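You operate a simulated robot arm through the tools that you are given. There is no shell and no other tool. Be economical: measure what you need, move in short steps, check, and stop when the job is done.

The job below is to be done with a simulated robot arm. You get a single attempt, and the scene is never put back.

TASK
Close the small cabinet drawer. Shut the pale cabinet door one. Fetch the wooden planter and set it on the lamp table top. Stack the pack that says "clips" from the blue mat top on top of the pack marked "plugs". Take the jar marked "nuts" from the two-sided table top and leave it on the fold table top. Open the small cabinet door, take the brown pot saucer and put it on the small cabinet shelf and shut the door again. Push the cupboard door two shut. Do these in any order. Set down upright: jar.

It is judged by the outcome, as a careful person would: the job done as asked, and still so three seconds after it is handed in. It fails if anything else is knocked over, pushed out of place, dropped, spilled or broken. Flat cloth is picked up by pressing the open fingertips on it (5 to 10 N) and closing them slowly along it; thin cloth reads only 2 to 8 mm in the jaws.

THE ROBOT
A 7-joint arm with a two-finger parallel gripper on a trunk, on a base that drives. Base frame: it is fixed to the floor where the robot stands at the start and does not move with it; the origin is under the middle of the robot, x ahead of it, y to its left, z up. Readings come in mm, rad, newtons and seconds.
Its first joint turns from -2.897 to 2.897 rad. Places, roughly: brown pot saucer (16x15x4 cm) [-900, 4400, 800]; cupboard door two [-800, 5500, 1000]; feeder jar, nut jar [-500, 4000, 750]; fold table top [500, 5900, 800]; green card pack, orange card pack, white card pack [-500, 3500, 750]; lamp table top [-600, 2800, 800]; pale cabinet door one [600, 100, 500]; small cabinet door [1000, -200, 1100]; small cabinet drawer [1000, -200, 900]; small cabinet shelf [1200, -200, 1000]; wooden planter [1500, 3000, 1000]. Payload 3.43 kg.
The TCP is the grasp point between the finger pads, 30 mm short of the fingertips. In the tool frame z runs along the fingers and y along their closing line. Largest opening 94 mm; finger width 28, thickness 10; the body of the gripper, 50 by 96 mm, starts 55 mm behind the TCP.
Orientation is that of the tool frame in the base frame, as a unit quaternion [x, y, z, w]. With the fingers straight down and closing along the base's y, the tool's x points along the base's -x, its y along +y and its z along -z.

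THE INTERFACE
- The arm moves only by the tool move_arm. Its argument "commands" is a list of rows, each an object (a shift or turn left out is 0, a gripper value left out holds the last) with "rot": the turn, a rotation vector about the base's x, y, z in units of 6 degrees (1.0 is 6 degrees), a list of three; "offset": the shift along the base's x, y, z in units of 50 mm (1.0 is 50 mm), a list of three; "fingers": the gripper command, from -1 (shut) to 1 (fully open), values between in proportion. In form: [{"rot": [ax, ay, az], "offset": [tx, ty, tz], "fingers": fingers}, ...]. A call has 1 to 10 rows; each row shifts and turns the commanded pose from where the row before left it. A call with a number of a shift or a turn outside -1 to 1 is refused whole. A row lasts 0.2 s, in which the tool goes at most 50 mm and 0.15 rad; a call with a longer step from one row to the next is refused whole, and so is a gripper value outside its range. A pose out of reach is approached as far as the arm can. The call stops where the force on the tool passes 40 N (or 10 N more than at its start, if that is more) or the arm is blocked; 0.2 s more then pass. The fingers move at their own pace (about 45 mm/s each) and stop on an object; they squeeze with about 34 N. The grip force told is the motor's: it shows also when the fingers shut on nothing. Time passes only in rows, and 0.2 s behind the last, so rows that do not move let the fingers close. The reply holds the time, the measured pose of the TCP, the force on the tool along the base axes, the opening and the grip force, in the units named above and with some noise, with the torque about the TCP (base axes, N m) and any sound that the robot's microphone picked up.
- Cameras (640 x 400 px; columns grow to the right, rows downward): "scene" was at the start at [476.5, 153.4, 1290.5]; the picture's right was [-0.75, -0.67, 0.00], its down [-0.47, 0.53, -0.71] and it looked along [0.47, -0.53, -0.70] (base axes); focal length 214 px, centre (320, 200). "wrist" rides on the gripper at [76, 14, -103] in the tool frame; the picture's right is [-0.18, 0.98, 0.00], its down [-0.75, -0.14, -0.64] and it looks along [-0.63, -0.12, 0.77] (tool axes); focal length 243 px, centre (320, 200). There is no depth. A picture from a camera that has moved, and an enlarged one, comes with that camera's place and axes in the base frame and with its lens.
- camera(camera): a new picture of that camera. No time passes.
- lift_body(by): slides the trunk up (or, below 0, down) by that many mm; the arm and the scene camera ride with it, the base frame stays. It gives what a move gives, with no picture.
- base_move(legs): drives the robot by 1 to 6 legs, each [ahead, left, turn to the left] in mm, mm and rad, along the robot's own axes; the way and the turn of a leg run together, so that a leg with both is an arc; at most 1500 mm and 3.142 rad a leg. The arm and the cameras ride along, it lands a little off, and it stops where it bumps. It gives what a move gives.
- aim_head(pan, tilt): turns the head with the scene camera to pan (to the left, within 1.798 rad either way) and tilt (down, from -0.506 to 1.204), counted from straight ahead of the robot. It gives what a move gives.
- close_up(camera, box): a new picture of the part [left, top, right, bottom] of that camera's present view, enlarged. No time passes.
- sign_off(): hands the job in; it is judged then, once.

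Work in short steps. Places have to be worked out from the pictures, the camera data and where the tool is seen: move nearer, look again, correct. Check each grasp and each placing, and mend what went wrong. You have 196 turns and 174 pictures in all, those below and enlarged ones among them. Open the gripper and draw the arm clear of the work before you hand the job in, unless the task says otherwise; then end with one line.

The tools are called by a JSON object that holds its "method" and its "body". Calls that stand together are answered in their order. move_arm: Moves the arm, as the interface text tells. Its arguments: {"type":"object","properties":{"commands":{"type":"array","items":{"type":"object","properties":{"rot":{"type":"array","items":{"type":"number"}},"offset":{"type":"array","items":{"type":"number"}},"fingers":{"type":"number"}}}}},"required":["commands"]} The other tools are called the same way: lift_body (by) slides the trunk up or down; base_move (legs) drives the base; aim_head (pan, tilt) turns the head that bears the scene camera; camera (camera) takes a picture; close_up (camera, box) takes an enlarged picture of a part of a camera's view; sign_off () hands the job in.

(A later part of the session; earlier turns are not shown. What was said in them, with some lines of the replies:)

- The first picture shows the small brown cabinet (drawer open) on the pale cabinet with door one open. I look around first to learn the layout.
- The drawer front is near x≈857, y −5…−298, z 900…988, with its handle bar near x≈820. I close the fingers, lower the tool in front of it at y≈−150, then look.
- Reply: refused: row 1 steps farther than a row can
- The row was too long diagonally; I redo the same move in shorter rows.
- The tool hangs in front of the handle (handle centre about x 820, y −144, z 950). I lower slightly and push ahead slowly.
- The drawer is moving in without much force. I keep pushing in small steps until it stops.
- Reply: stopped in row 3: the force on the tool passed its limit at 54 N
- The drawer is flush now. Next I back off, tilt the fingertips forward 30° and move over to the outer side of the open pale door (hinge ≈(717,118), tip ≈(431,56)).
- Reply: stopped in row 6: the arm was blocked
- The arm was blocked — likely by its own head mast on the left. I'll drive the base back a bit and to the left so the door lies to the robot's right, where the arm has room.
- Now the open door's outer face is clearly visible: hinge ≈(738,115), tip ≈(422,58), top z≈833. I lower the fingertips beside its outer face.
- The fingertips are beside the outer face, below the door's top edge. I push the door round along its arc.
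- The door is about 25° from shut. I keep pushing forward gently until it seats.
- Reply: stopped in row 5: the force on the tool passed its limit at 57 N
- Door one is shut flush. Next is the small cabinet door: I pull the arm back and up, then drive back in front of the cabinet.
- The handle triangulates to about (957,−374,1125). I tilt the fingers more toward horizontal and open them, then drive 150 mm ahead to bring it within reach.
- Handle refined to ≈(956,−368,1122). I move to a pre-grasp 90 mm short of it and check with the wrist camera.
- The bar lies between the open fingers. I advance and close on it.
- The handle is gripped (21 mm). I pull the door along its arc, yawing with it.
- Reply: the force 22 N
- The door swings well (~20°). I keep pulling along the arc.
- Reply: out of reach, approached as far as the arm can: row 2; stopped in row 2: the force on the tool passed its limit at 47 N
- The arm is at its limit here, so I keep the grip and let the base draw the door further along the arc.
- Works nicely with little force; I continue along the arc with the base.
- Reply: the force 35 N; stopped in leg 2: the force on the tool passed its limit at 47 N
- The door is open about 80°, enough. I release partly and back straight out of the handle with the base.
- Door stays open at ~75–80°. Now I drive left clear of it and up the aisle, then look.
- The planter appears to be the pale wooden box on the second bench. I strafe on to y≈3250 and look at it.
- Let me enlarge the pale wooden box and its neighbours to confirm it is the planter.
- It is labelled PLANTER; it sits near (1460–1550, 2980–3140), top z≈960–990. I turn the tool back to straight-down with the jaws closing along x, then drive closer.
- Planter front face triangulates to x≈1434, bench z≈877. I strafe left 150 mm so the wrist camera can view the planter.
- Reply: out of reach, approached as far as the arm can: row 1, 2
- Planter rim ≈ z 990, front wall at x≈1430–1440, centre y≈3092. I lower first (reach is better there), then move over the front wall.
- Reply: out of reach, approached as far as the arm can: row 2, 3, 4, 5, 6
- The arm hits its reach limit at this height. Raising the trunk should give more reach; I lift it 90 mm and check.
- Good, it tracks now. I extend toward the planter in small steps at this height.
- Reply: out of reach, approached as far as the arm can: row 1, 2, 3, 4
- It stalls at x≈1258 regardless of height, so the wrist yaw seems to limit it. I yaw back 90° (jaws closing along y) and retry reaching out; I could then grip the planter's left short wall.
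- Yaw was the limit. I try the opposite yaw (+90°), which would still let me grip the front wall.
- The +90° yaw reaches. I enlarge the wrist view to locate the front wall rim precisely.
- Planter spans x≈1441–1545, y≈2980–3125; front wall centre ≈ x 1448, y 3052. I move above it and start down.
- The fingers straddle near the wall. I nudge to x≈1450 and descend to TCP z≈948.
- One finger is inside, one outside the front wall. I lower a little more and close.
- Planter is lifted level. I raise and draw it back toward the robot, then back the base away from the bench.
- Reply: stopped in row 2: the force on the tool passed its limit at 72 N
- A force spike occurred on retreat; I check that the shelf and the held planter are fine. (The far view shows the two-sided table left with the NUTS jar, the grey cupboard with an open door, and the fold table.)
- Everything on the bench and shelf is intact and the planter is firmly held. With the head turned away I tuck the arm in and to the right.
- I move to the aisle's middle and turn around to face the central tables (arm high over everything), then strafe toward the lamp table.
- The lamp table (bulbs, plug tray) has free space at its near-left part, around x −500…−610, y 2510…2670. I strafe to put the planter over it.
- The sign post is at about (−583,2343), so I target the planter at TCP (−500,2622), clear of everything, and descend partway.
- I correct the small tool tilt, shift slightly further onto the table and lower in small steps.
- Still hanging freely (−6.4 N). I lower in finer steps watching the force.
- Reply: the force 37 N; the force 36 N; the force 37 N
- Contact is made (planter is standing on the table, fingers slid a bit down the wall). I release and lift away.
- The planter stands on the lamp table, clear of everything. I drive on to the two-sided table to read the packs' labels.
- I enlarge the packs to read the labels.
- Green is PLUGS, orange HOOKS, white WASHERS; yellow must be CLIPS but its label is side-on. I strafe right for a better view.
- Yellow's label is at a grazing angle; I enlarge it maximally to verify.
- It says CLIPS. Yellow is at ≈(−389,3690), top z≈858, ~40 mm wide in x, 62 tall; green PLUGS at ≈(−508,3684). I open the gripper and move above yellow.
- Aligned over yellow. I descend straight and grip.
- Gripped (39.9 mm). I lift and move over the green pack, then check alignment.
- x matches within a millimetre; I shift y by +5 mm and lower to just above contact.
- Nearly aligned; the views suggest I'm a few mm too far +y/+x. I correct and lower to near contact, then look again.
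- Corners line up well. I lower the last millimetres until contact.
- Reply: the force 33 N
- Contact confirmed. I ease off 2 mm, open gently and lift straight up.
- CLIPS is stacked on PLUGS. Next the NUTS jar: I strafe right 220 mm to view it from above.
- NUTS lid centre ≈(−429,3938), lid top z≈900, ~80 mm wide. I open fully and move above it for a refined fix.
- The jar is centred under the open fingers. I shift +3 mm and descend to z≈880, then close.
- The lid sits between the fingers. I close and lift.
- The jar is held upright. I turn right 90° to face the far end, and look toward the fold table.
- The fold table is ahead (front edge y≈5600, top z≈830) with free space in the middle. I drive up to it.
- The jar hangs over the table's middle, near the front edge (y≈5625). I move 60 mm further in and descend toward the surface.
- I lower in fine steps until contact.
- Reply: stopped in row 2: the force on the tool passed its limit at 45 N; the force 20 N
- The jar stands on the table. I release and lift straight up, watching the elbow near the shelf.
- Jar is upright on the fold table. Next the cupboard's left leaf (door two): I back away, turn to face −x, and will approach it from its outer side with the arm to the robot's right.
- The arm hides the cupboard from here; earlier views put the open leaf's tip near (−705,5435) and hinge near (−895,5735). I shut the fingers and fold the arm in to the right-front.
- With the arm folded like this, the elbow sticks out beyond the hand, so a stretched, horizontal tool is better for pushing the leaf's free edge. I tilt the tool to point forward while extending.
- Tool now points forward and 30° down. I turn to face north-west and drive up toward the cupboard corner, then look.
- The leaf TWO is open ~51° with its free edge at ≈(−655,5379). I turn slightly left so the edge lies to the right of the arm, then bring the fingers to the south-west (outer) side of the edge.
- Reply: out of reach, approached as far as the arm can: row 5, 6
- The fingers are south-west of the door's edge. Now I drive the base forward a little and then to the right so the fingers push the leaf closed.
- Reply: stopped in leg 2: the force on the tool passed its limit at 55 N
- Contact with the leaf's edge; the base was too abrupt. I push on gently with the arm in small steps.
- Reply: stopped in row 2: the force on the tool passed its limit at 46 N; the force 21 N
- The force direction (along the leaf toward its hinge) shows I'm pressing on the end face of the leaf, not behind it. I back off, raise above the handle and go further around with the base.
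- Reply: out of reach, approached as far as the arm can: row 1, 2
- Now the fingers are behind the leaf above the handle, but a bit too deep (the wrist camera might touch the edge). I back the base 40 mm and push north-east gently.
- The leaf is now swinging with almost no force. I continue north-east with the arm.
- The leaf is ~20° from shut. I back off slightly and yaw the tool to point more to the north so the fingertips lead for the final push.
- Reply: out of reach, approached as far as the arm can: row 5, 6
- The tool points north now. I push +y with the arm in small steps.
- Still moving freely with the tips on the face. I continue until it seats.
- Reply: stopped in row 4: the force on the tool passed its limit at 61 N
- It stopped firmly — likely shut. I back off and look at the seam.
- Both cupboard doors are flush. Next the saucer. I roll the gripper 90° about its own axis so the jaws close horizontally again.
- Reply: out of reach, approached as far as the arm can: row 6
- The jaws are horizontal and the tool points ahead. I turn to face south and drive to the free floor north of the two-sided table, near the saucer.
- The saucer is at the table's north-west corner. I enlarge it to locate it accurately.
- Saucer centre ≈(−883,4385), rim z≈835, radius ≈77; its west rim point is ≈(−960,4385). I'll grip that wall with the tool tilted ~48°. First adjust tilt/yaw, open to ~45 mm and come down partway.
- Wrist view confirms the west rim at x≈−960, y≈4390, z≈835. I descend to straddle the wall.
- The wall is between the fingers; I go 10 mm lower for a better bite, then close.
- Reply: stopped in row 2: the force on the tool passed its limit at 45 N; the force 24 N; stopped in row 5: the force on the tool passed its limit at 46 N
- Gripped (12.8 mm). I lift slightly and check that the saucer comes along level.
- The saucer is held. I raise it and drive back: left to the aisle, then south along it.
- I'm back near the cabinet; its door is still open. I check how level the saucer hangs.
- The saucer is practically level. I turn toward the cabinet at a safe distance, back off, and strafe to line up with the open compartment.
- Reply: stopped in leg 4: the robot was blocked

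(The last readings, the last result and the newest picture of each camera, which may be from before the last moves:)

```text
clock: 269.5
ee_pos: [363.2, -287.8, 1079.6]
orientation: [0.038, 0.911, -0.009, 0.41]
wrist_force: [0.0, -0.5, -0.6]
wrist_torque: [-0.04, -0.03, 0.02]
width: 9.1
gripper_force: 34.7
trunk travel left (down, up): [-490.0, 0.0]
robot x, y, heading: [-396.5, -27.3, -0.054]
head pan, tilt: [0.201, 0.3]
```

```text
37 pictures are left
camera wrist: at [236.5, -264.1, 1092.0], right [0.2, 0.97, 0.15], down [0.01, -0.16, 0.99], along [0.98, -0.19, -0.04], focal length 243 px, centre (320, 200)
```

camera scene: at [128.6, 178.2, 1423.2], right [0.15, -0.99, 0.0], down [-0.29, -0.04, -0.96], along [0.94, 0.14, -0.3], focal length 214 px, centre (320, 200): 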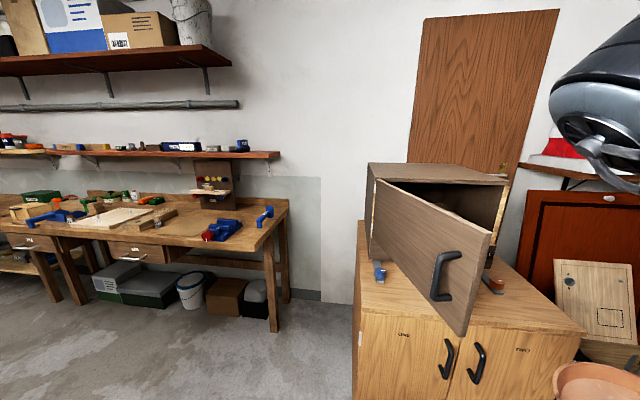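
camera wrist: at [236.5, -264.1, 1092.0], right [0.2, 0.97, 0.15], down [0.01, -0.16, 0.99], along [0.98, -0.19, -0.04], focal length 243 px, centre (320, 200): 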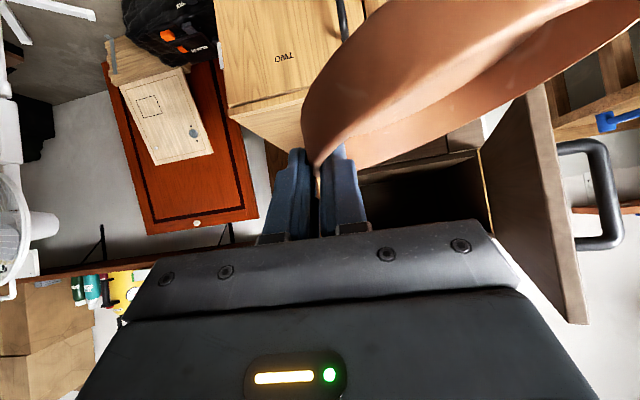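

The base bumped something at its right rear and stopped, so I go forward from here. The door's tip is at about (540,−87); I'd pass with the TCP at y≈−265. I check inside the compartment first.

{"method": "close_up", "body": {"camera": "scene", "box": [360, 150, 520, 250]}}

{"method": "aim_head", "body": {"pan": -1.3, "tilt": 0.7}}

{"method": "camera", "body": {"camera": "scene"}}

```text
4.00 times, centred on (440, 200) of scene
camera zoom: at [128.6, 178.2, 1423.2], right [0.15, -0.99, 0.0], down [-0.29, -0.04, -0.96], along [0.94, 0.14, -0.3], focal length 858 px, centre (-160, 200)
```

zoom: 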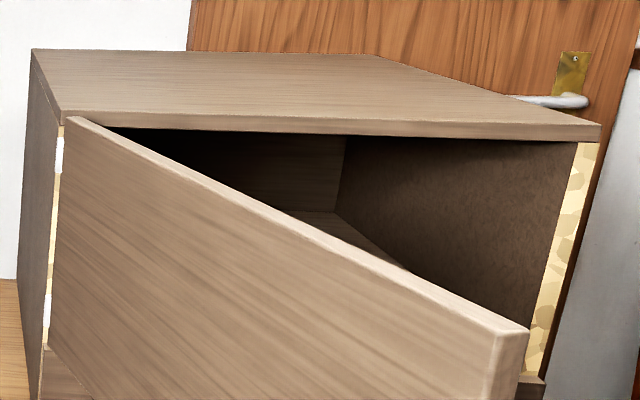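

```text
clock: 271.1
ee_pos: [362.6, -287.2, 1080.6]
orientation: [0.038, 0.911, -0.01, 0.41]
wrist_force: [0.7, 0.2, -1.3]
wrist_torque: [-0.05, 0.01, 0.02]
width: 8.8
gripper_force: 34.1
trunk travel left (down, up): [-490.0, 0.0]
robot x, y, heading: [-397.8, -26.8, -0.053]
head pan, tilt: [-1.3, 0.7]
```

```text
35 pictures are left
camera scene: at [54.6, 81.6, 1387.2], right [-0.98, -0.22, 0.0], down [-0.14, 0.63, -0.77], along [0.17, -0.75, -0.64], focal length 214 px, centre (320, 200)
```

scene: 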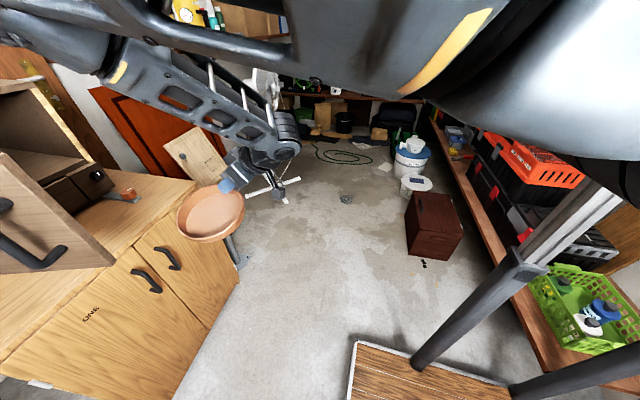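

The compartment is empty and the saucer is fairly level. I raise it slightly and drive forward partway beside the open door.

{"method": "move_arm", "body": {"commands": [{"offset": [0, 0, 0.3]}, {}]}}

{"method": "base_move", "body": {"legs": [[430, 0, 0]]}}

{"method": "aim_head", "body": {"pan": -0.5, "tilt": 0.5}}

{"method": "camera", "body": {"camera": "scene"}}

{"method": "camera", "body": {"camera": "wrist"}}

```text
clock: 271.7
ee_pos: [362.9, -288.2, 1095.2]
orientation: [0.039, 0.912, -0.01, 0.409]
wrist_force: [-0.6, 1.3, -0.4]
wrist_torque: [-0.01, 0.01, 0.0]
width: 8.7
gripper_force: 33.9
trunk travel left (down, up): [-490.0, 0.0]
robot x, y, heading: [-395.5, -27.3, -0.051]
head pan, tilt: [-1.3, 0.7]
```

```text
clock: 274.3
ee_pos: [798.4, -314.4, 1096.1]
orientation: [0.039, 0.911, -0.01, 0.41]
wrist_force: [-0.8, 0.2, -1.1]
wrist_torque: [-0.04, 0.03, 0.02]
width: 8.2
gripper_force: 33.5
trunk travel left (down, up): [-490.0, 0.0]
robot x, y, heading: [37.3, -50.3, -0.055]
head pan, tilt: [-1.3, 0.7]
```

```text
clock: 275.4
ee_pos: [797.0, -313.5, 1095.8]
orientation: [0.039, 0.911, -0.01, 0.41]
wrist_force: [0.6, 0.1, -1.4]
wrist_torque: [-0.01, 0.02, 0.03]
width: 8.6
gripper_force: 34.0
trunk travel left (down, up): [-490.0, 0.0]
robot x, y, heading: [39.7, -52.0, -0.055]
head pan, tilt: [-0.499, 0.499]
```

```text
34 pictures are left
camera scene: at [549.0, 91.9, 1404.9], right [-0.53, -0.85, 0.0], down [-0.41, 0.25, -0.88], along [0.75, -0.46, -0.48], focal length 214 px, centre (320, 200)
```

scene: 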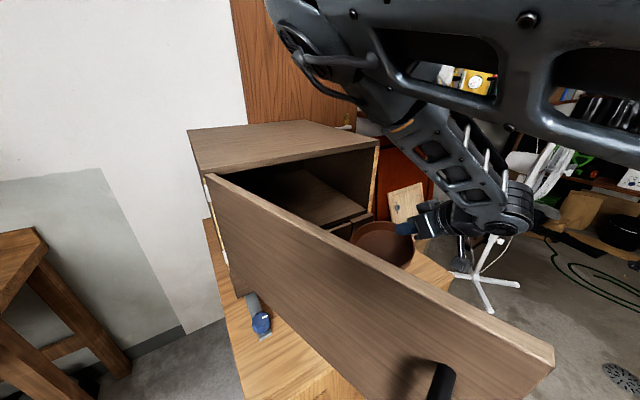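

```text
33 pictures are left
camera wrist: at [671.2, -289.1, 1107.0], right [0.2, 0.97, 0.15], down [0.01, -0.16, 0.99], along [0.98, -0.2, -0.04], focal length 243 px, centre (320, 200)
```

wrist: 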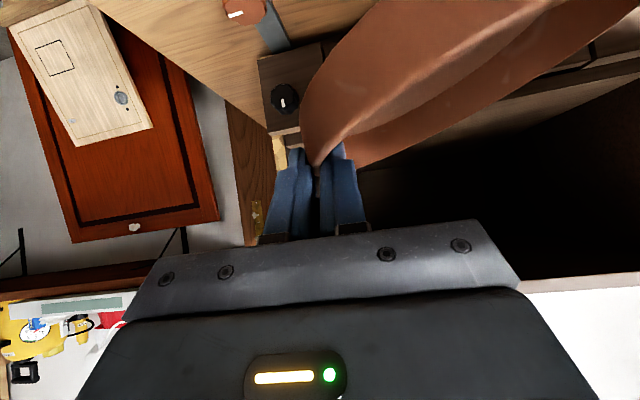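

The saucer's left side droops a little. I enlarge to estimate how much so I can level it by rolling the hand.

{"method": "close_up", "body": {"camera": "scene", "box": [320, 180, 460, 300]}}

```text
3.33 times, centred on (390, 240) of scene
camera zoom: at [549.0, 91.9, 1404.9], right [-0.53, -0.85, 0.0], down [-0.41, 0.25, -0.88], along [0.75, -0.46, -0.48], focal length 715 px, centre (87, 67)
```

zoom: 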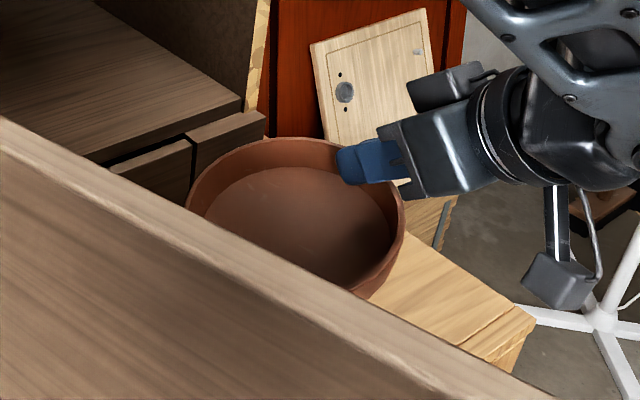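

Droop is modest; I roll the hand ~5° to compensate, shift 45 mm left, and lower slightly before entering.

{"method": "move_arm", "body": {"commands": [{"rot": [0.5, 0, 0], "offset": [0, 0.4, 0]}, {"rot": [0.4, 0, 0], "offset": [0, 0.5, -0.1]}, {}]}}

{"method": "camera", "body": {"camera": "wrist"}}

```text
clock: 276.2
ee_pos: [798.5, -269.2, 1091.0]
orientation: [0.059, 0.91, 0.032, 0.409]
wrist_force: [-0.5, 0.5, -0.7]
wrist_torque: [-0.07, -0.03, 0.04]
width: 8.4
gripper_force: 33.8
trunk travel left (down, up): [-490.0, 0.0]
robot x, y, heading: [39.9, -48.8, -0.055]
head pan, tilt: [-0.499, 0.499]
```

```text
31 pictures are left
camera wrist: at [670.9, -245.1, 1103.9], right [0.2, 0.95, 0.24], down [0.01, -0.25, 0.97], along [0.98, -0.19, -0.06], focal length 243 px, centre (320, 200)
```

wrist: 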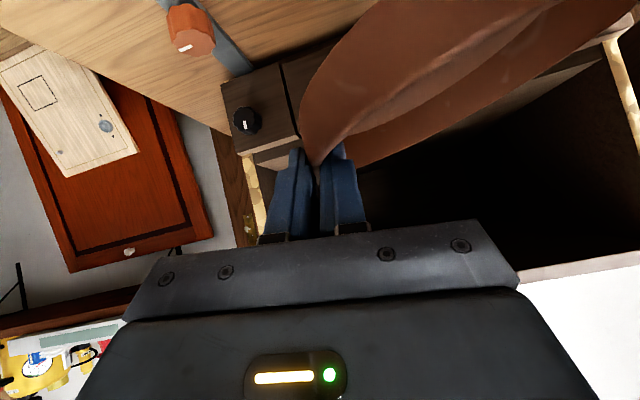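

The left side still hangs ~8–10° low; I roll a further 8° to level it.

{"method": "move_arm", "body": {"commands": [{"rot": [0.7, 0, 0]}, {"rot": [0.7, 0, 0]}, {}]}}

{"method": "camera", "body": {"camera": "wrist"}}

{"method": "close_up", "body": {"camera": "scene", "box": [320, 180, 460, 300]}}

```text
clock: 277.0
ee_pos: [797.0, -268.1, 1089.8]
orientation: [0.088, 0.906, 0.1, 0.402]
wrist_force: [-0.3, -0.2, -1.0]
wrist_torque: [-0.08, 0.04, 0.01]
width: 8.2
gripper_force: 34.3
trunk travel left (down, up): [-490.0, 0.0]
robot x, y, heading: [36.3, -51.2, -0.056]
head pan, tilt: [-0.499, 0.499]
```

```text
30 pictures are left
camera wrist: at [671.1, -247.4, 1107.1], right [0.2, 0.9, 0.38], down [0.01, -0.39, 0.92], along [0.98, -0.18, -0.08], focal length 243 px, centre (320, 200)
```

wrist: 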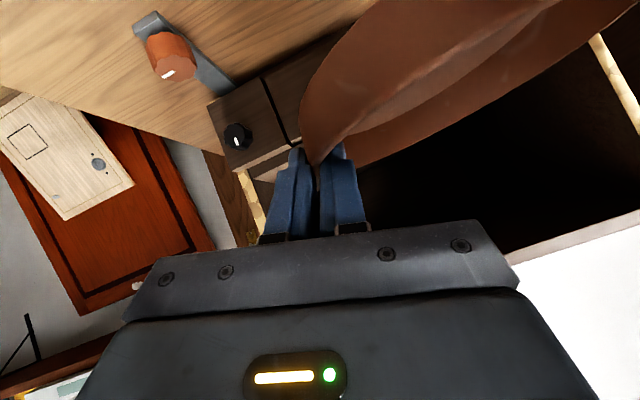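

```text
3.33 times, centred on (390, 240) of scene
camera zoom: at [549.0, 92.0, 1404.9], right [-0.53, -0.85, 0.0], down [-0.41, 0.25, -0.88], along [0.75, -0.46, -0.48], focal length 715 px, centre (87, 67)
```

zoom: 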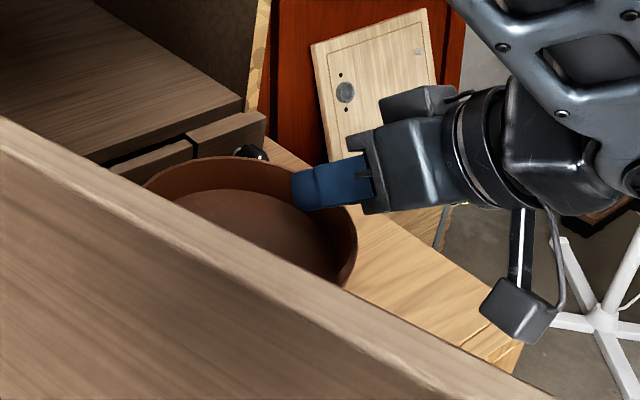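

Level now. I lower 20 mm for top clearance and drive into the compartment.

{"method": "move_arm", "body": {"commands": [{"offset": [0, 0, -0.36]}, {}]}}

{"method": "base_move", "body": {"legs": [[200, 0, 0]]}}

{"method": "camera", "body": {"camera": "wrist"}}

{"method": "camera", "body": {"camera": "scene"}}

```text
clock: 277.6
ee_pos: [797.6, -267.5, 1070.7]
orientation: [0.089, 0.906, 0.099, 0.402]
wrist_force: [-0.4, -0.6, -0.6]
wrist_torque: [-0.05, -0.01, -0.01]
width: 8.3
gripper_force: 34.9
trunk travel left (down, up): [-490.0, 0.0]
robot x, y, heading: [39.4, -51.5, -0.055]
head pan, tilt: [-0.499, 0.499]
```

```text
clock: 279.2
ee_pos: [996.9, -279.5, 1071.6]
orientation: [0.088, 0.906, 0.099, 0.402]
wrist_force: [1.5, -0.4, -1.3]
wrist_torque: [-0.06, 0.01, 0.01]
width: 8.2
gripper_force: 34.2
trunk travel left (down, up): [-490.0, 0.0]
robot x, y, heading: [237.9, -60.4, -0.052]
head pan, tilt: [-0.499, 0.499]
```

```text
28 pictures are left
camera wrist: at [870.3, -257.7, 1089.1], right [0.2, 0.9, 0.38], down [0.01, -0.39, 0.92], along [0.98, -0.18, -0.08], focal length 243 px, centre (320, 200)
```

wrist: 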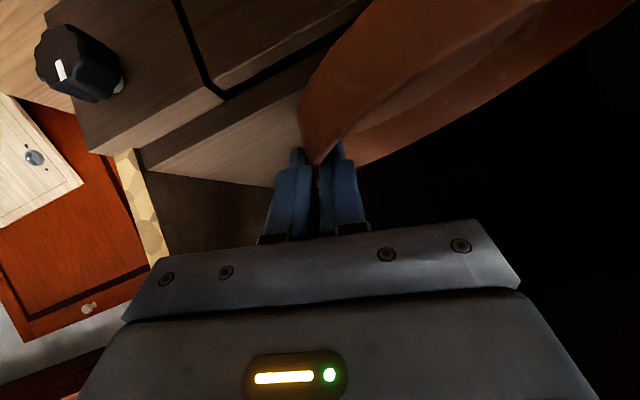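

```text
27 pictures are left
camera scene: at [748.7, 81.3, 1405.0], right [-0.53, -0.85, 0.0], down [-0.41, 0.25, -0.88], along [0.75, -0.46, -0.48], focal length 214 px, centre (320, 200)
```

scene: 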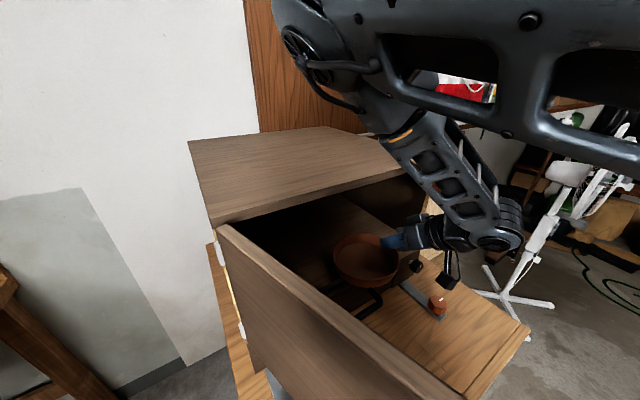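

Going in cleanly. I advance the remaining 90 mm.

{"method": "base_move", "body": {"legs": [[92, 0, 0]]}}

{"method": "camera", "body": {"camera": "wrist"}}

{"method": "close_up", "body": {"camera": "scene", "box": [220, 140, 460, 300]}}

```text
clock: 280.4
ee_pos: [1088.6, -282.9, 1071.8]
orientation: [0.088, 0.906, 0.099, 0.402]
wrist_force: [0.9, 0.2, -0.2]
wrist_torque: [-0.06, 0.01, -0.02]
width: 8.1
gripper_force: 33.4
trunk travel left (down, up): [-490.0, 0.0]
robot x, y, heading: [334.3, -66.2, -0.055]
head pan, tilt: [-0.499, 0.499]
```

```text
26 pictures are left
camera wrist: at [962.8, -262.9, 1089.2], right [0.2, 0.9, 0.38], down [0.01, -0.39, 0.92], along [0.98, -0.18, -0.08], focal length 243 px, centre (320, 200)
```

wrist: 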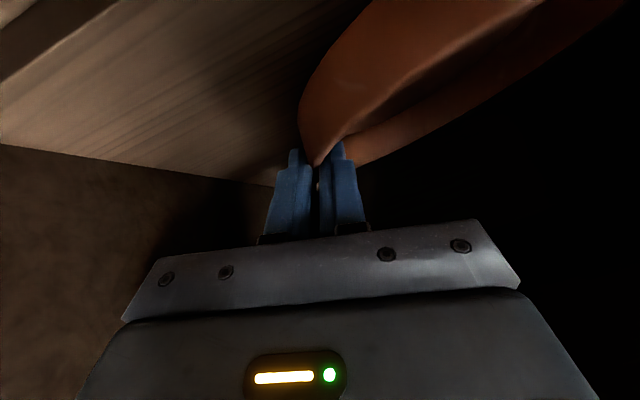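

```text
2.50 times, centred on (340, 220) of scene
camera zoom: at [841.2, 76.2, 1405.0], right [-0.53, -0.85, 0.0], down [-0.41, 0.25, -0.88], along [0.75, -0.46, -0.48], focal length 536 px, centre (270, 150)
```

zoom: 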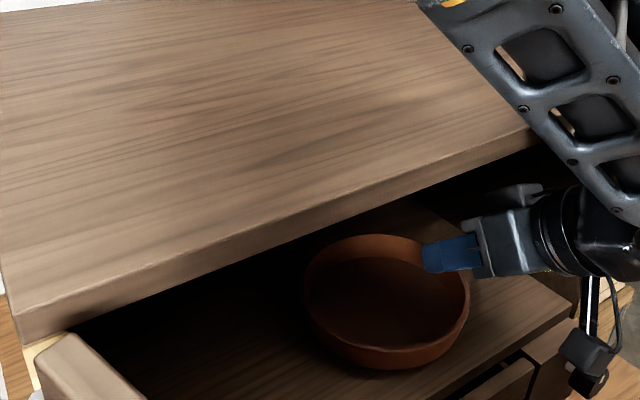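

The shelf's front edge seems to be near x≈1018, so the saucer needs ~35–40 mm more depth. I extend the arm gently.

{"method": "move_arm", "body": {"commands": [{"offset": [0.2, 0.05, 0]}, {"offset": [0.2, 0.05, 0]}, {"offset": [0.2, 0.05, 0]}, {"offset": [0.2, 0.05, 0]}, {}]}}

{"method": "close_up", "body": {"camera": "scene", "box": [220, 140, 460, 300]}}

```text
clock: 281.6
ee_pos: [1113.6, -283.2, 1072.3]
orientation: [0.099, 0.907, 0.095, 0.398]
wrist_force: [0.2, 0.9, -1.8]
wrist_torque: [-0.07, 0.04, 0.01]
width: 8.1
gripper_force: 33.5
trunk travel left (down, up): [-490.0, 0.0]
robot x, y, heading: [323.8, -65.1, -0.057]
head pan, tilt: [-0.499, 0.499]
```

```text
2.50 times, centred on (340, 220) of scene
camera zoom: at [834.4, 73.8, 1407.2], right [-0.53, -0.85, 0.0], down [-0.4, 0.25, -0.88], along [0.75, -0.46, -0.48], focal length 536 px, centre (270, 150)
```

zoom: 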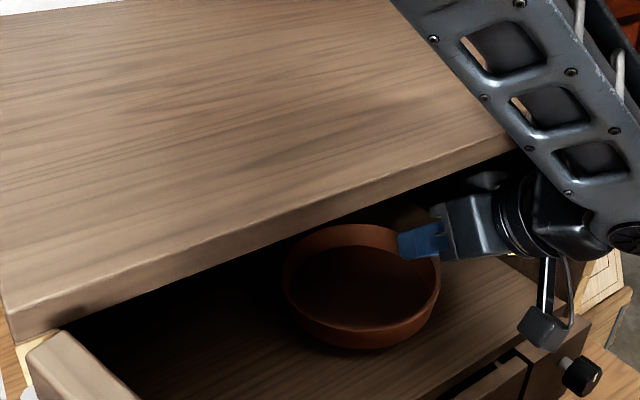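

The base was nudged back ~10 mm, so the forearm probably touches the cabinet's top edge. I back the base 110 mm and instead stretch the arm more, which leans the forearm away from the cabinet.

{"method": "base_move", "body": {"legs": [[-110, 0, 0]]}}

{"method": "move_arm", "body": {"commands": [{"offset": [0.4, 0, 0]}, {"offset": [0.4, 0, 0]}, {"offset": [0.4, 0, 0]}, {"offset": [0.4, 0, 0]}, {"offset": [0.4, 0, 0]}, {"offset": [0.3, 0, 0]}, {}]}}

{"method": "camera", "body": {"camera": "scene"}}

```text
clock: 282.7
ee_pos: [1019.2, -266.7, 1072.0]
orientation: [0.089, 0.906, 0.099, 0.402]
wrist_force: [0.0, -0.6, -1.2]
wrist_torque: [-0.06, 0.01, 0.02]
width: 8.4
gripper_force: 33.9
trunk travel left (down, up): [-490.0, 0.0]
robot x, y, heading: [220.3, -59.8, -0.05]
head pan, tilt: [-0.499, 0.499]
```

```text
clock: 284.3
ee_pos: [1135.3, -267.4, 1073.5]
orientation: [0.087, 0.906, 0.1, 0.402]
wrist_force: [-0.9, 0.2, -0.8]
wrist_torque: [-0.06, -0.05, 0.02]
width: 8.2
gripper_force: 34.3
trunk travel left (down, up): [-490.0, 0.0]
robot x, y, heading: [225.2, -62.0, -0.059]
head pan, tilt: [-0.499, 0.499]
```

```text
23 pictures are left
camera scene: at [731.0, 82.5, 1404.9], right [-0.53, -0.85, 0.0], down [-0.41, 0.25, -0.88], along [0.75, -0.46, -0.48], focal length 214 px, centre (320, 200)
```

scene: 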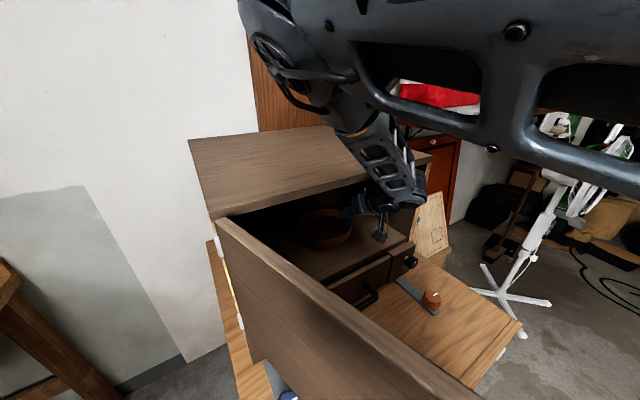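

The saucer is well inside (TCP x=1135) with no contact. Now I lower in small steps onto the shelf.

{"method": "move_arm", "body": {"commands": [{"offset": [0, 0, -0.2]}, {"offset": [0, 0, -0.1]}, {}]}}

{"method": "move_arm", "body": {"commands": [{"offset": [0, 0, -0.1]}, {"offset": [0, 0, -0.1]}, {}]}}

{"method": "close_up", "body": {"camera": "scene", "box": [260, 160, 440, 290]}}

```text
clock: 285.1
ee_pos: [1134.8, -266.0, 1057.0]
orientation: [0.088, 0.906, 0.1, 0.402]
wrist_force: [0.0, 0.4, -1.4]
wrist_torque: [-0.06, 0.01, 0.0]
width: 8.0
gripper_force: 33.9
trunk travel left (down, up): [-490.0, 0.0]
robot x, y, heading: [219.8, -65.3, -0.056]
head pan, tilt: [-0.499, 0.499]
```

```text
clock: 285.9
ee_pos: [1134.1, -267.8, 1046.4]
orientation: [0.088, 0.906, 0.099, 0.402]
wrist_force: [-0.2, 0.0, 0.0]
wrist_torque: [0.01, -0.07, -0.04]
width: 7.9
gripper_force: 34.0
trunk travel left (down, up): [-490.0, 0.0]
robot x, y, heading: [223.5, -60.5, -0.052]
head pan, tilt: [-0.499, 0.499]
```

```text
3.08 times, centred on (350, 225) of scene
camera zoom: at [730.9, 82.5, 1404.9], right [-0.53, -0.85, 0.0], down [-0.41, 0.25, -0.88], along [0.75, -0.46, -0.48], focal length 660 px, centre (228, 123)
```

zoom: 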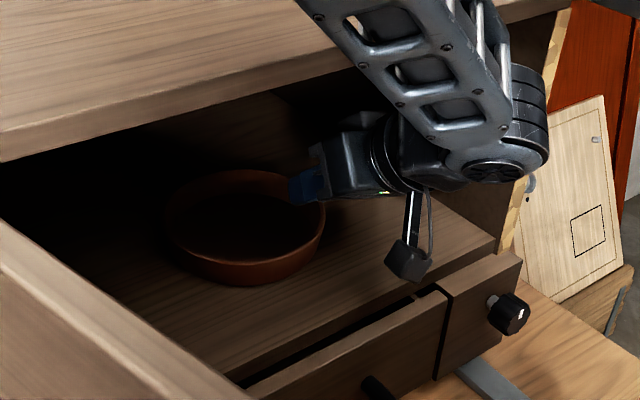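

Nearly touching. I lower a few more millimetres until the force shows support.

{"method": "move_arm", "body": {"commands": [{"offset": [0, 0, -0.08]}, {}]}}

{"method": "move_arm", "body": {"commands": [{"offset": [0, 0, -0.08]}, {}]}}

```text
clock: 286.5
ee_pos: [1133.6, -268.6, 1044.2]
orientation: [0.088, 0.905, 0.1, 0.404]
wrist_force: [-1.4, -3.2, 12.7]
wrist_torque: [0.04, -0.7, -0.13]
width: 7.8
gripper_force: 34.2
trunk travel left (down, up): [-490.0, 0.0]
robot x, y, heading: [220.9, -59.1, -0.057]
head pan, tilt: [-0.499, 0.499]
```

```text
clock: 287.3
ee_pos: [1136.9, -268.8, 1044.0]
orientation: [0.087, 0.904, 0.1, 0.406]
wrist_force: [1.5, -1.3, 11.0]
wrist_torque: [0.01, 0.11, 0.02]
width: 8.2
gripper_force: 34.1
trunk travel left (down, up): [-490.0, 0.0]
robot x, y, heading: [219.9, -60.0, -0.055]
head pan, tilt: [-0.499, 0.499]
stopped in row 2: the force on the tool passed its limit at 40 N (the readings are from after the stop); the commanded pose is now the measured one
```

The saucer rests on the shelf. I open the jaws moderately and withdraw along the tool axis.

{"method": "move_arm", "body": {"commands": [{"fingers": -0.3}, {}, {}, {"offset": [-0.3, -0.04, 0.26]}, {"offset": [-0.3, -0.04, 0.26]}, {"offset": [-0.3, -0.04, 0.26]}, {"offset": [-0.3, -0.04, 0.26]}, {}]}}

{"method": "close_up", "body": {"camera": "scene", "box": [260, 160, 440, 290]}}

```text
clock: 289.1
ee_pos: [1074.8, -275.7, 1093.4]
orientation: [0.088, 0.905, 0.1, 0.404]
wrist_force: [-0.9, 0.4, -0.1]
wrist_torque: [-0.01, 0.02, 0.0]
width: 32.9
gripper_force: 0.1
trunk travel left (down, up): [-490.0, 0.0]
robot x, y, heading: [225.8, -58.5, -0.055]
head pan, tilt: [-0.499, 0.499]
```

```text
3.08 times, centred on (350, 225) of scene
camera zoom: at [730.8, 82.5, 1404.9], right [-0.53, -0.85, 0.0], down [-0.41, 0.25, -0.88], along [0.75, -0.46, -0.48], focal length 660 px, centre (228, 123)
```

zoom: 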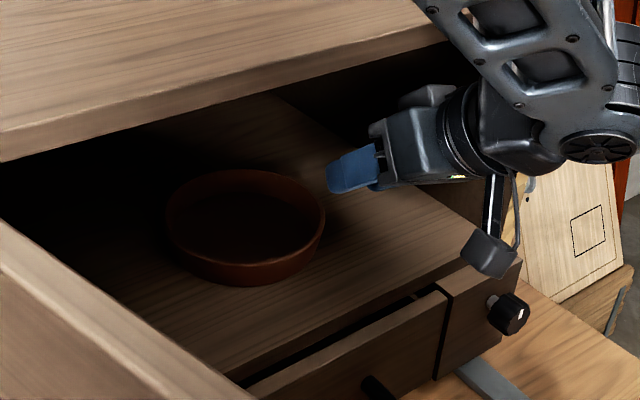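

The saucer sits flat on the shelf, well inside. I withdraw straight back, then tuck the arm and go round to the outer side of the door.

{"method": "base_move", "body": {"legs": [[-550, 0, 0]]}}

{"method": "move_arm", "body": {"commands": [{"offset": [-0.6, 0, 0.1], "rot": [-0.8, 0, 0], "fingers": -1}, {"offset": [-0.6, 0, 0.2], "rot": [-0.8, 0, 0]}, {"offset": [-0.6, 0, 0.2], "rot": [-0.7, 0, 0]}, {}]}}

{"method": "base_move", "body": {"legs": [[0, 430, 0], [0, 0, 0.055]]}}

{"method": "aim_head", "body": {"pan": -0.4, "tilt": 0.45}}

{"method": "camera", "body": {"camera": "scene"}}

```text
clock: 292.3
ee_pos: [532.5, -245.2, 1092.6]
orientation: [0.087, 0.905, 0.1, 0.405]
wrist_force: [0.2, 0.2, 0.5]
wrist_torque: [-0.03, -0.03, 0.01]
width: 32.9
gripper_force: 0.1
trunk travel left (down, up): [-490.0, 0.0]
robot x, y, heading: [-322.7, -30.3, -0.05]
head pan, tilt: [-0.499, 0.499]
```

```text
clock: 293.3
ee_pos: [440.8, -246.6, 1118.0]
orientation: [0.036, 0.911, -0.009, 0.412]
wrist_force: [-0.5, 0.2, 0.3]
wrist_torque: [0.02, 0.0, -0.01]
width: 0.0
gripper_force: 32.9
trunk travel left (down, up): [-490.0, 0.0]
robot x, y, heading: [-325.6, -33.2, -0.054]
head pan, tilt: [-0.499, 0.499]
```

```text
clock: 296.3
ee_pos: [475.7, 226.1, 1117.7]
orientation: [0.015, 0.911, 0.001, 0.412]
wrist_force: [0.0, -0.7, -0.1]
wrist_torque: [0.04, 0.0, -0.02]
width: 0.1
gripper_force: 32.5
trunk travel left (down, up): [-490.0, 0.0]
robot x, y, heading: [-300.7, 401.1, -0.002]
head pan, tilt: [-0.499, 0.499]
```

```text
clock: 297.0
ee_pos: [477.1, 225.9, 1117.8]
orientation: [0.013, 0.911, 0.002, 0.411]
wrist_force: [-0.1, -0.1, 0.2]
wrist_torque: [0.03, 0.01, -0.01]
width: 0.0
gripper_force: 33.0
trunk travel left (down, up): [-490.0, 0.0]
robot x, y, heading: [-300.3, 402.6, -0.002]
head pan, tilt: [-0.4, 0.45]
```

```text
20 pictures are left
camera scene: at [206.1, 578.4, 1409.4], right [-0.39, -0.92, 0.0], down [-0.4, 0.17, -0.9], along [0.83, -0.35, -0.44], focal length 214 px, centre (320, 200)
```

scene: 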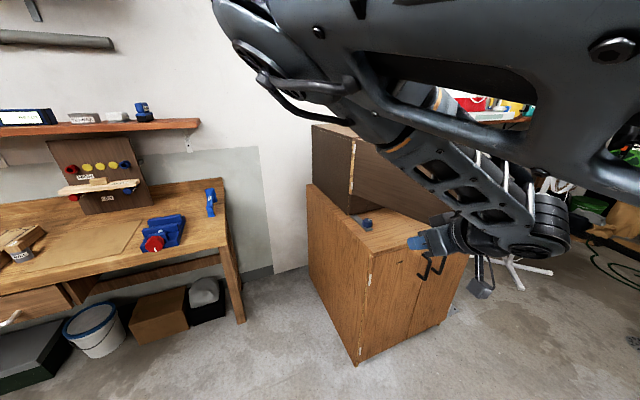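

I move to the door's outer face: forward 165 and right 180 mm, then push gently with the arm.

{"method": "base_move", "body": {"legs": [[170, 0, 0], [0, -170, 0]]}}

{"method": "move_arm", "body": {"commands": [{"offset": [0, -0.5, 0]}, {"offset": [0, -0.5, 0]}, {"offset": [0, -0.5, 0]}, {"offset": [0.1, -0.5, 0]}, {"offset": [0.2, -0.5, 0]}, {"offset": [0.25, -0.5, 0]}, {"offset": [0.3, -0.5, 0]}]}}

{"method": "camera", "body": {"camera": "scene"}}

```text
clock: 299.5
ee_pos: [646.5, 54.2, 1116.4]
orientation: [0.014, 0.911, 0.002, 0.411]
wrist_force: [0.7, -0.2, 0.0]
wrist_torque: [0.03, 0.0, 0.03]
width: 0.4
gripper_force: 32.8
trunk travel left (down, up): [-490.0, 0.0]
robot x, y, heading: [-132.7, 229.4, -0.003]
head pan, tilt: [-0.4, 0.45]
```

```text
clock: 301.1
ee_pos: [688.3, -120.7, 1117.8]
orientation: [0.013, 0.911, 0.001, 0.411]
wrist_force: [0.1, 0.3, -0.6]
wrist_torque: [0.0, 0.01, -0.02]
width: 0.0
gripper_force: 33.3
trunk travel left (down, up): [-490.0, 0.0]
robot x, y, heading: [-130.7, 227.1, -0.001]
head pan, tilt: [-0.4, 0.45]
```

```text
19 pictures are left
camera scene: at [377.0, 407.8, 1409.4], right [-0.39, -0.92, 0.0], down [-0.4, 0.17, -0.9], along [0.83, -0.35, -0.44], focal length 214 px, centre (320, 200)
```

scene: 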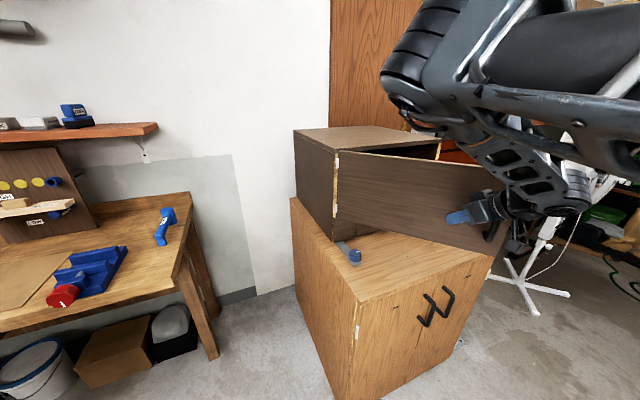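

The door swings shut nicely. I continue along the arc with the arm, then with the base.

{"method": "move_arm", "body": {"commands": [{"offset": [0.25, -0.35, 0]}, {"offset": [0.25, -0.35, 0]}, {"offset": [0.28, -0.32, 0]}]}}

{"method": "base_move", "body": {"legs": [[35, -30, 0], [38, -27, 0]]}}

{"method": "camera", "body": {"camera": "scene"}}

```text
clock: 301.9
ee_pos: [728.6, -172.7, 1115.1]
orientation: [0.014, 0.911, 0.002, 0.412]
wrist_force: [0.3, 0.1, 0.3]
wrist_torque: [0.01, -0.03, -0.01]
width: 0.0
gripper_force: 33.3
trunk travel left (down, up): [-490.0, 0.0]
robot x, y, heading: [-128.7, 229.8, 0.003]
head pan, tilt: [-0.4, 0.45]
```

```text
clock: 303.3
ee_pos: [801.3, -228.0, 1117.2]
orientation: [0.014, 0.911, 0.001, 0.412]
wrist_force: [-0.1, -0.3, 0.4]
wrist_torque: [-0.01, 0.02, 0.01]
width: 0.1
gripper_force: 32.9
trunk travel left (down, up): [-490.0, 0.0]
robot x, y, heading: [-58.8, 176.0, 0.003]
head pan, tilt: [-0.4, 0.45]
```

```text
18 pictures are left
camera scene: at [450.1, 351.0, 1409.5], right [-0.39, -0.92, 0.0], down [-0.4, 0.17, -0.9], along [0.83, -0.35, -0.44], focal length 214 px, centre (320, 200)
```

scene: 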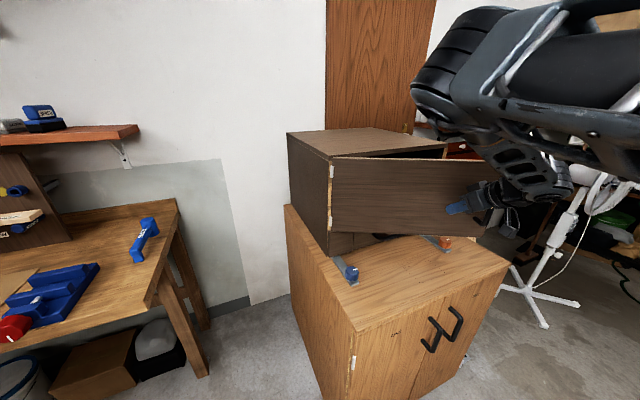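

About 25° left. I continue with the base, then finish slowly with the arm.

{"method": "base_move", "body": {"legs": [[42, -22, 0], [40, -15, 0]]}}

{"method": "move_arm", "body": {"commands": [{"offset": [0.3, -0.05, 0]}, {"offset": [0.3, 0, 0]}, {"offset": [0.3, 0, 0]}, {"offset": [0.3, 0, 0]}, {"offset": [0.3, 0, 0]}, {"offset": [0.3, 0, 0]}, {"offset": [0.3, 0, 0]}]}}

{"method": "camera", "body": {"camera": "scene"}}

{"method": "camera", "body": {"camera": "wrist"}}

```text
clock: 304.7
ee_pos: [885.1, -265.4, 1115.5]
orientation: [0.013, 0.911, 0.002, 0.412]
wrist_force: [-0.1, -0.4, 0.7]
wrist_torque: [0.01, 0.01, 0.02]
width: 0.0
gripper_force: 33.2
trunk travel left (down, up): [-490.0, 0.0]
robot x, y, heading: [26.8, 136.4, 0.002]
head pan, tilt: [-0.4, 0.45]
```

```text
clock: 306.2
ee_pos: [967.1, -269.3, 1115.3]
orientation: [0.014, 0.913, 0.001, 0.408]
wrist_force: [-10.4, 2.8, 5.5]
wrist_torque: [0.01, -0.06, 0.11]
width: 0.0
gripper_force: 32.9
trunk travel left (down, up): [-490.0, 0.0]
robot x, y, heading: [27.2, 135.8, 0.001]
head pan, tilt: [-0.4, 0.45]
stopped in row 7: the force on the tool passed its limit at 51 N (the readings are from after the stop); the commanded pose is now the measured one
```

```text
17 pictures are left
camera scene: at [531.3, 314.3, 1409.7], right [-0.39, -0.92, 0.0], down [-0.4, 0.17, -0.9], along [0.83, -0.35, -0.43], focal length 214 px, centre (320, 200)
```

scene: 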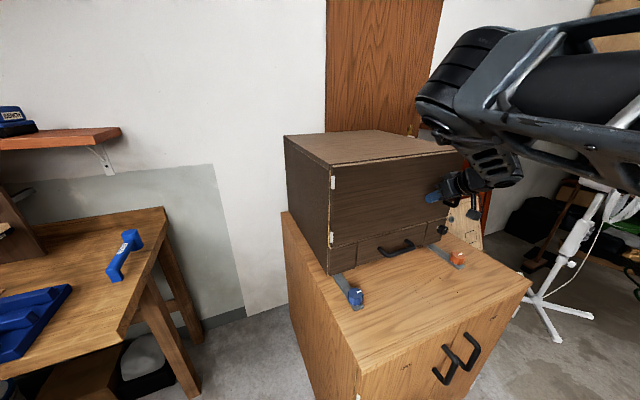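

```text
16 pictures are left
camera wrist: at [839.6, -252.4, 1127.6], right [0.15, 0.98, 0.15], down [0.02, -0.16, 0.99], along [0.99, -0.14, -0.04], focal length 243 px, centre (320, 200)
```

wrist: 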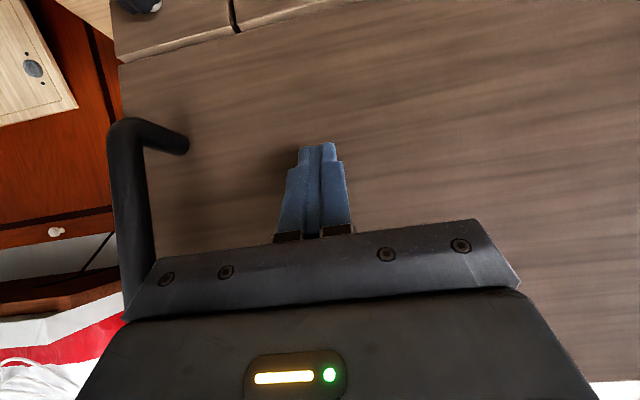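

The door is shut (firm stop at the front face). I back off and inspect the cabinet, drawer and lower doors.

{"method": "move_arm", "body": {"commands": [{"offset": [-0.7, 0, 0]}, {"offset": [-0.9, 0, 0]}, {"offset": [-0.9, 0, 0]}]}}

{"method": "base_move", "body": {"legs": [[-250, 120, 0]]}}

{"method": "aim_head", "body": {"pan": -0.5, "tilt": 0.5}}

{"method": "close_up", "body": {"camera": "scene", "box": [220, 100, 500, 290]}}

```text
clock: 307.0
ee_pos: [844.8, -269.0, 1114.4]
orientation: [0.013, 0.913, 0.002, 0.409]
wrist_force: [0.4, 0.1, 0.3]
wrist_torque: [0.01, 0.0, 0.02]
width: 0.0
gripper_force: 33.2
trunk travel left (down, up): [-490.0, 0.0]
robot x, y, heading: [26.2, 135.7, -0.003]
head pan, tilt: [-0.4, 0.45]
```

```text
clock: 308.9
ee_pos: [593.2, -149.8, 1115.7]
orientation: [0.013, 0.913, 0.003, 0.408]
wrist_force: [-0.3, 0.1, -0.2]
wrist_torque: [-0.01, -0.03, 0.0]
width: 0.2
gripper_force: 32.9
trunk travel left (down, up): [-490.0, 0.0]
robot x, y, heading: [-225.9, 255.1, 0.005]
head pan, tilt: [-0.4, 0.45]
```

```text
clock: 309.6
ee_pos: [593.4, -149.7, 1115.2]
orientation: [0.013, 0.913, 0.003, 0.409]
wrist_force: [-0.3, 0.8, 0.8]
wrist_torque: [0.0, 0.0, -0.02]
width: 0.0
gripper_force: 32.8
trunk travel left (down, up): [-490.0, 0.0]
robot x, y, heading: [-229.7, 253.2, 0.004]
head pan, tilt: [-0.499, 0.499]
```

```text
2.11 times, centred on (360, 195) of scene
camera zoom: at [275.8, 425.5, 1404.9], right [-0.48, -0.88, 0.0], down [-0.42, 0.23, -0.88], along [0.77, -0.42, -0.48], focal length 452 px, centre (236, 210)
```

zoom: 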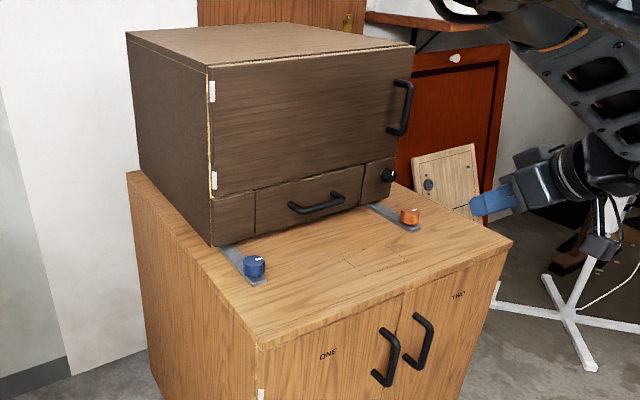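

Everything here is shut: drawer, small cabinet door, pale doors. I open the gripper and draw further back before signing off.

{"method": "base_move", "body": {"legs": [[-60, 200, 0]]}}

{"method": "move_arm", "body": {"commands": [{"fingers": 1}, {}, {}, {}, {}]}}

{"method": "aim_head", "body": {"pan": 1.5, "tilt": 0.3}}

{"method": "camera", "body": {"camera": "scene"}}

```text
clock: 311.2
ee_pos: [532.0, 49.0, 1114.8]
orientation: [0.013, 0.913, 0.002, 0.407]
wrist_force: [-0.3, -0.2, -0.1]
wrist_torque: [0.0, -0.01, -0.02]
width: 0.0
gripper_force: 32.6
trunk travel left (down, up): [-490.0, 0.0]
robot x, y, heading: [-286.4, 452.4, -0.001]
head pan, tilt: [-0.499, 0.499]
```

```text
clock: 312.4
ee_pos: [533.1, 49.3, 1114.5]
orientation: [0.015, 0.913, 0.001, 0.408]
wrist_force: [-0.2, 0.5, 0.4]
wrist_torque: [0.01, 0.01, 0.02]
width: 93.9
gripper_force: 0.0
trunk travel left (down, up): [-490.0, 0.0]
robot x, y, heading: [-283.8, 454.3, -0.004]
head pan, tilt: [-0.499, 0.499]
```

```text
clock: 314.3
ee_pos: [533.0, 49.2, 1114.6]
orientation: [0.014, 0.912, 0.001, 0.409]
wrist_force: [0.1, 0.7, 0.6]
wrist_torque: [-0.03, 0.03, -0.01]
width: 94.0
gripper_force: 0.0
trunk travel left (down, up): [-490.0, 0.0]
robot x, y, heading: [-283.9, 452.9, 0.003]
head pan, tilt: [1.499, 0.3]
```

```text
14 pictures are left
camera scene: at [142.1, 761.6, 1423.3], right [1.0, -0.07, 0.0], down [-0.02, -0.29, -0.96], along [0.07, 0.95, -0.3], focal length 214 px, centre (320, 200)
```

scene: 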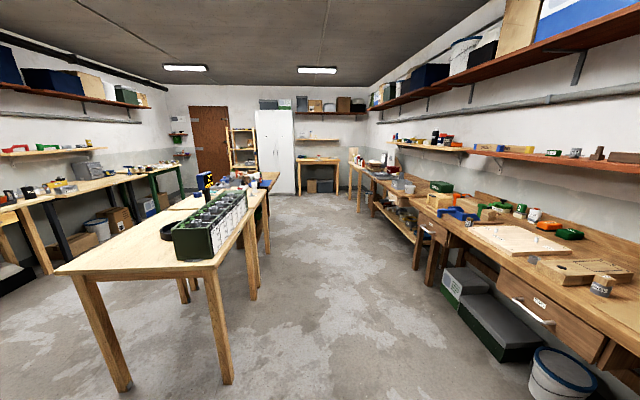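

The room is in order: the cupboard is shut, nothing is on the floor, and the gripper is open and clear. I hand the job in.

{"method": "sign_off", "body": {}}

```text
The job is handed in.
```

All seven jobs are done and handed in: the drawer, pale cabinet door one and cupboard door two are shut, the planter is on the lamp table, and the "clips" pack is on "plugs". The "nuts" jar is upright on the fold table, and the brown saucer is on the small cabinet shelf with its door closed again.
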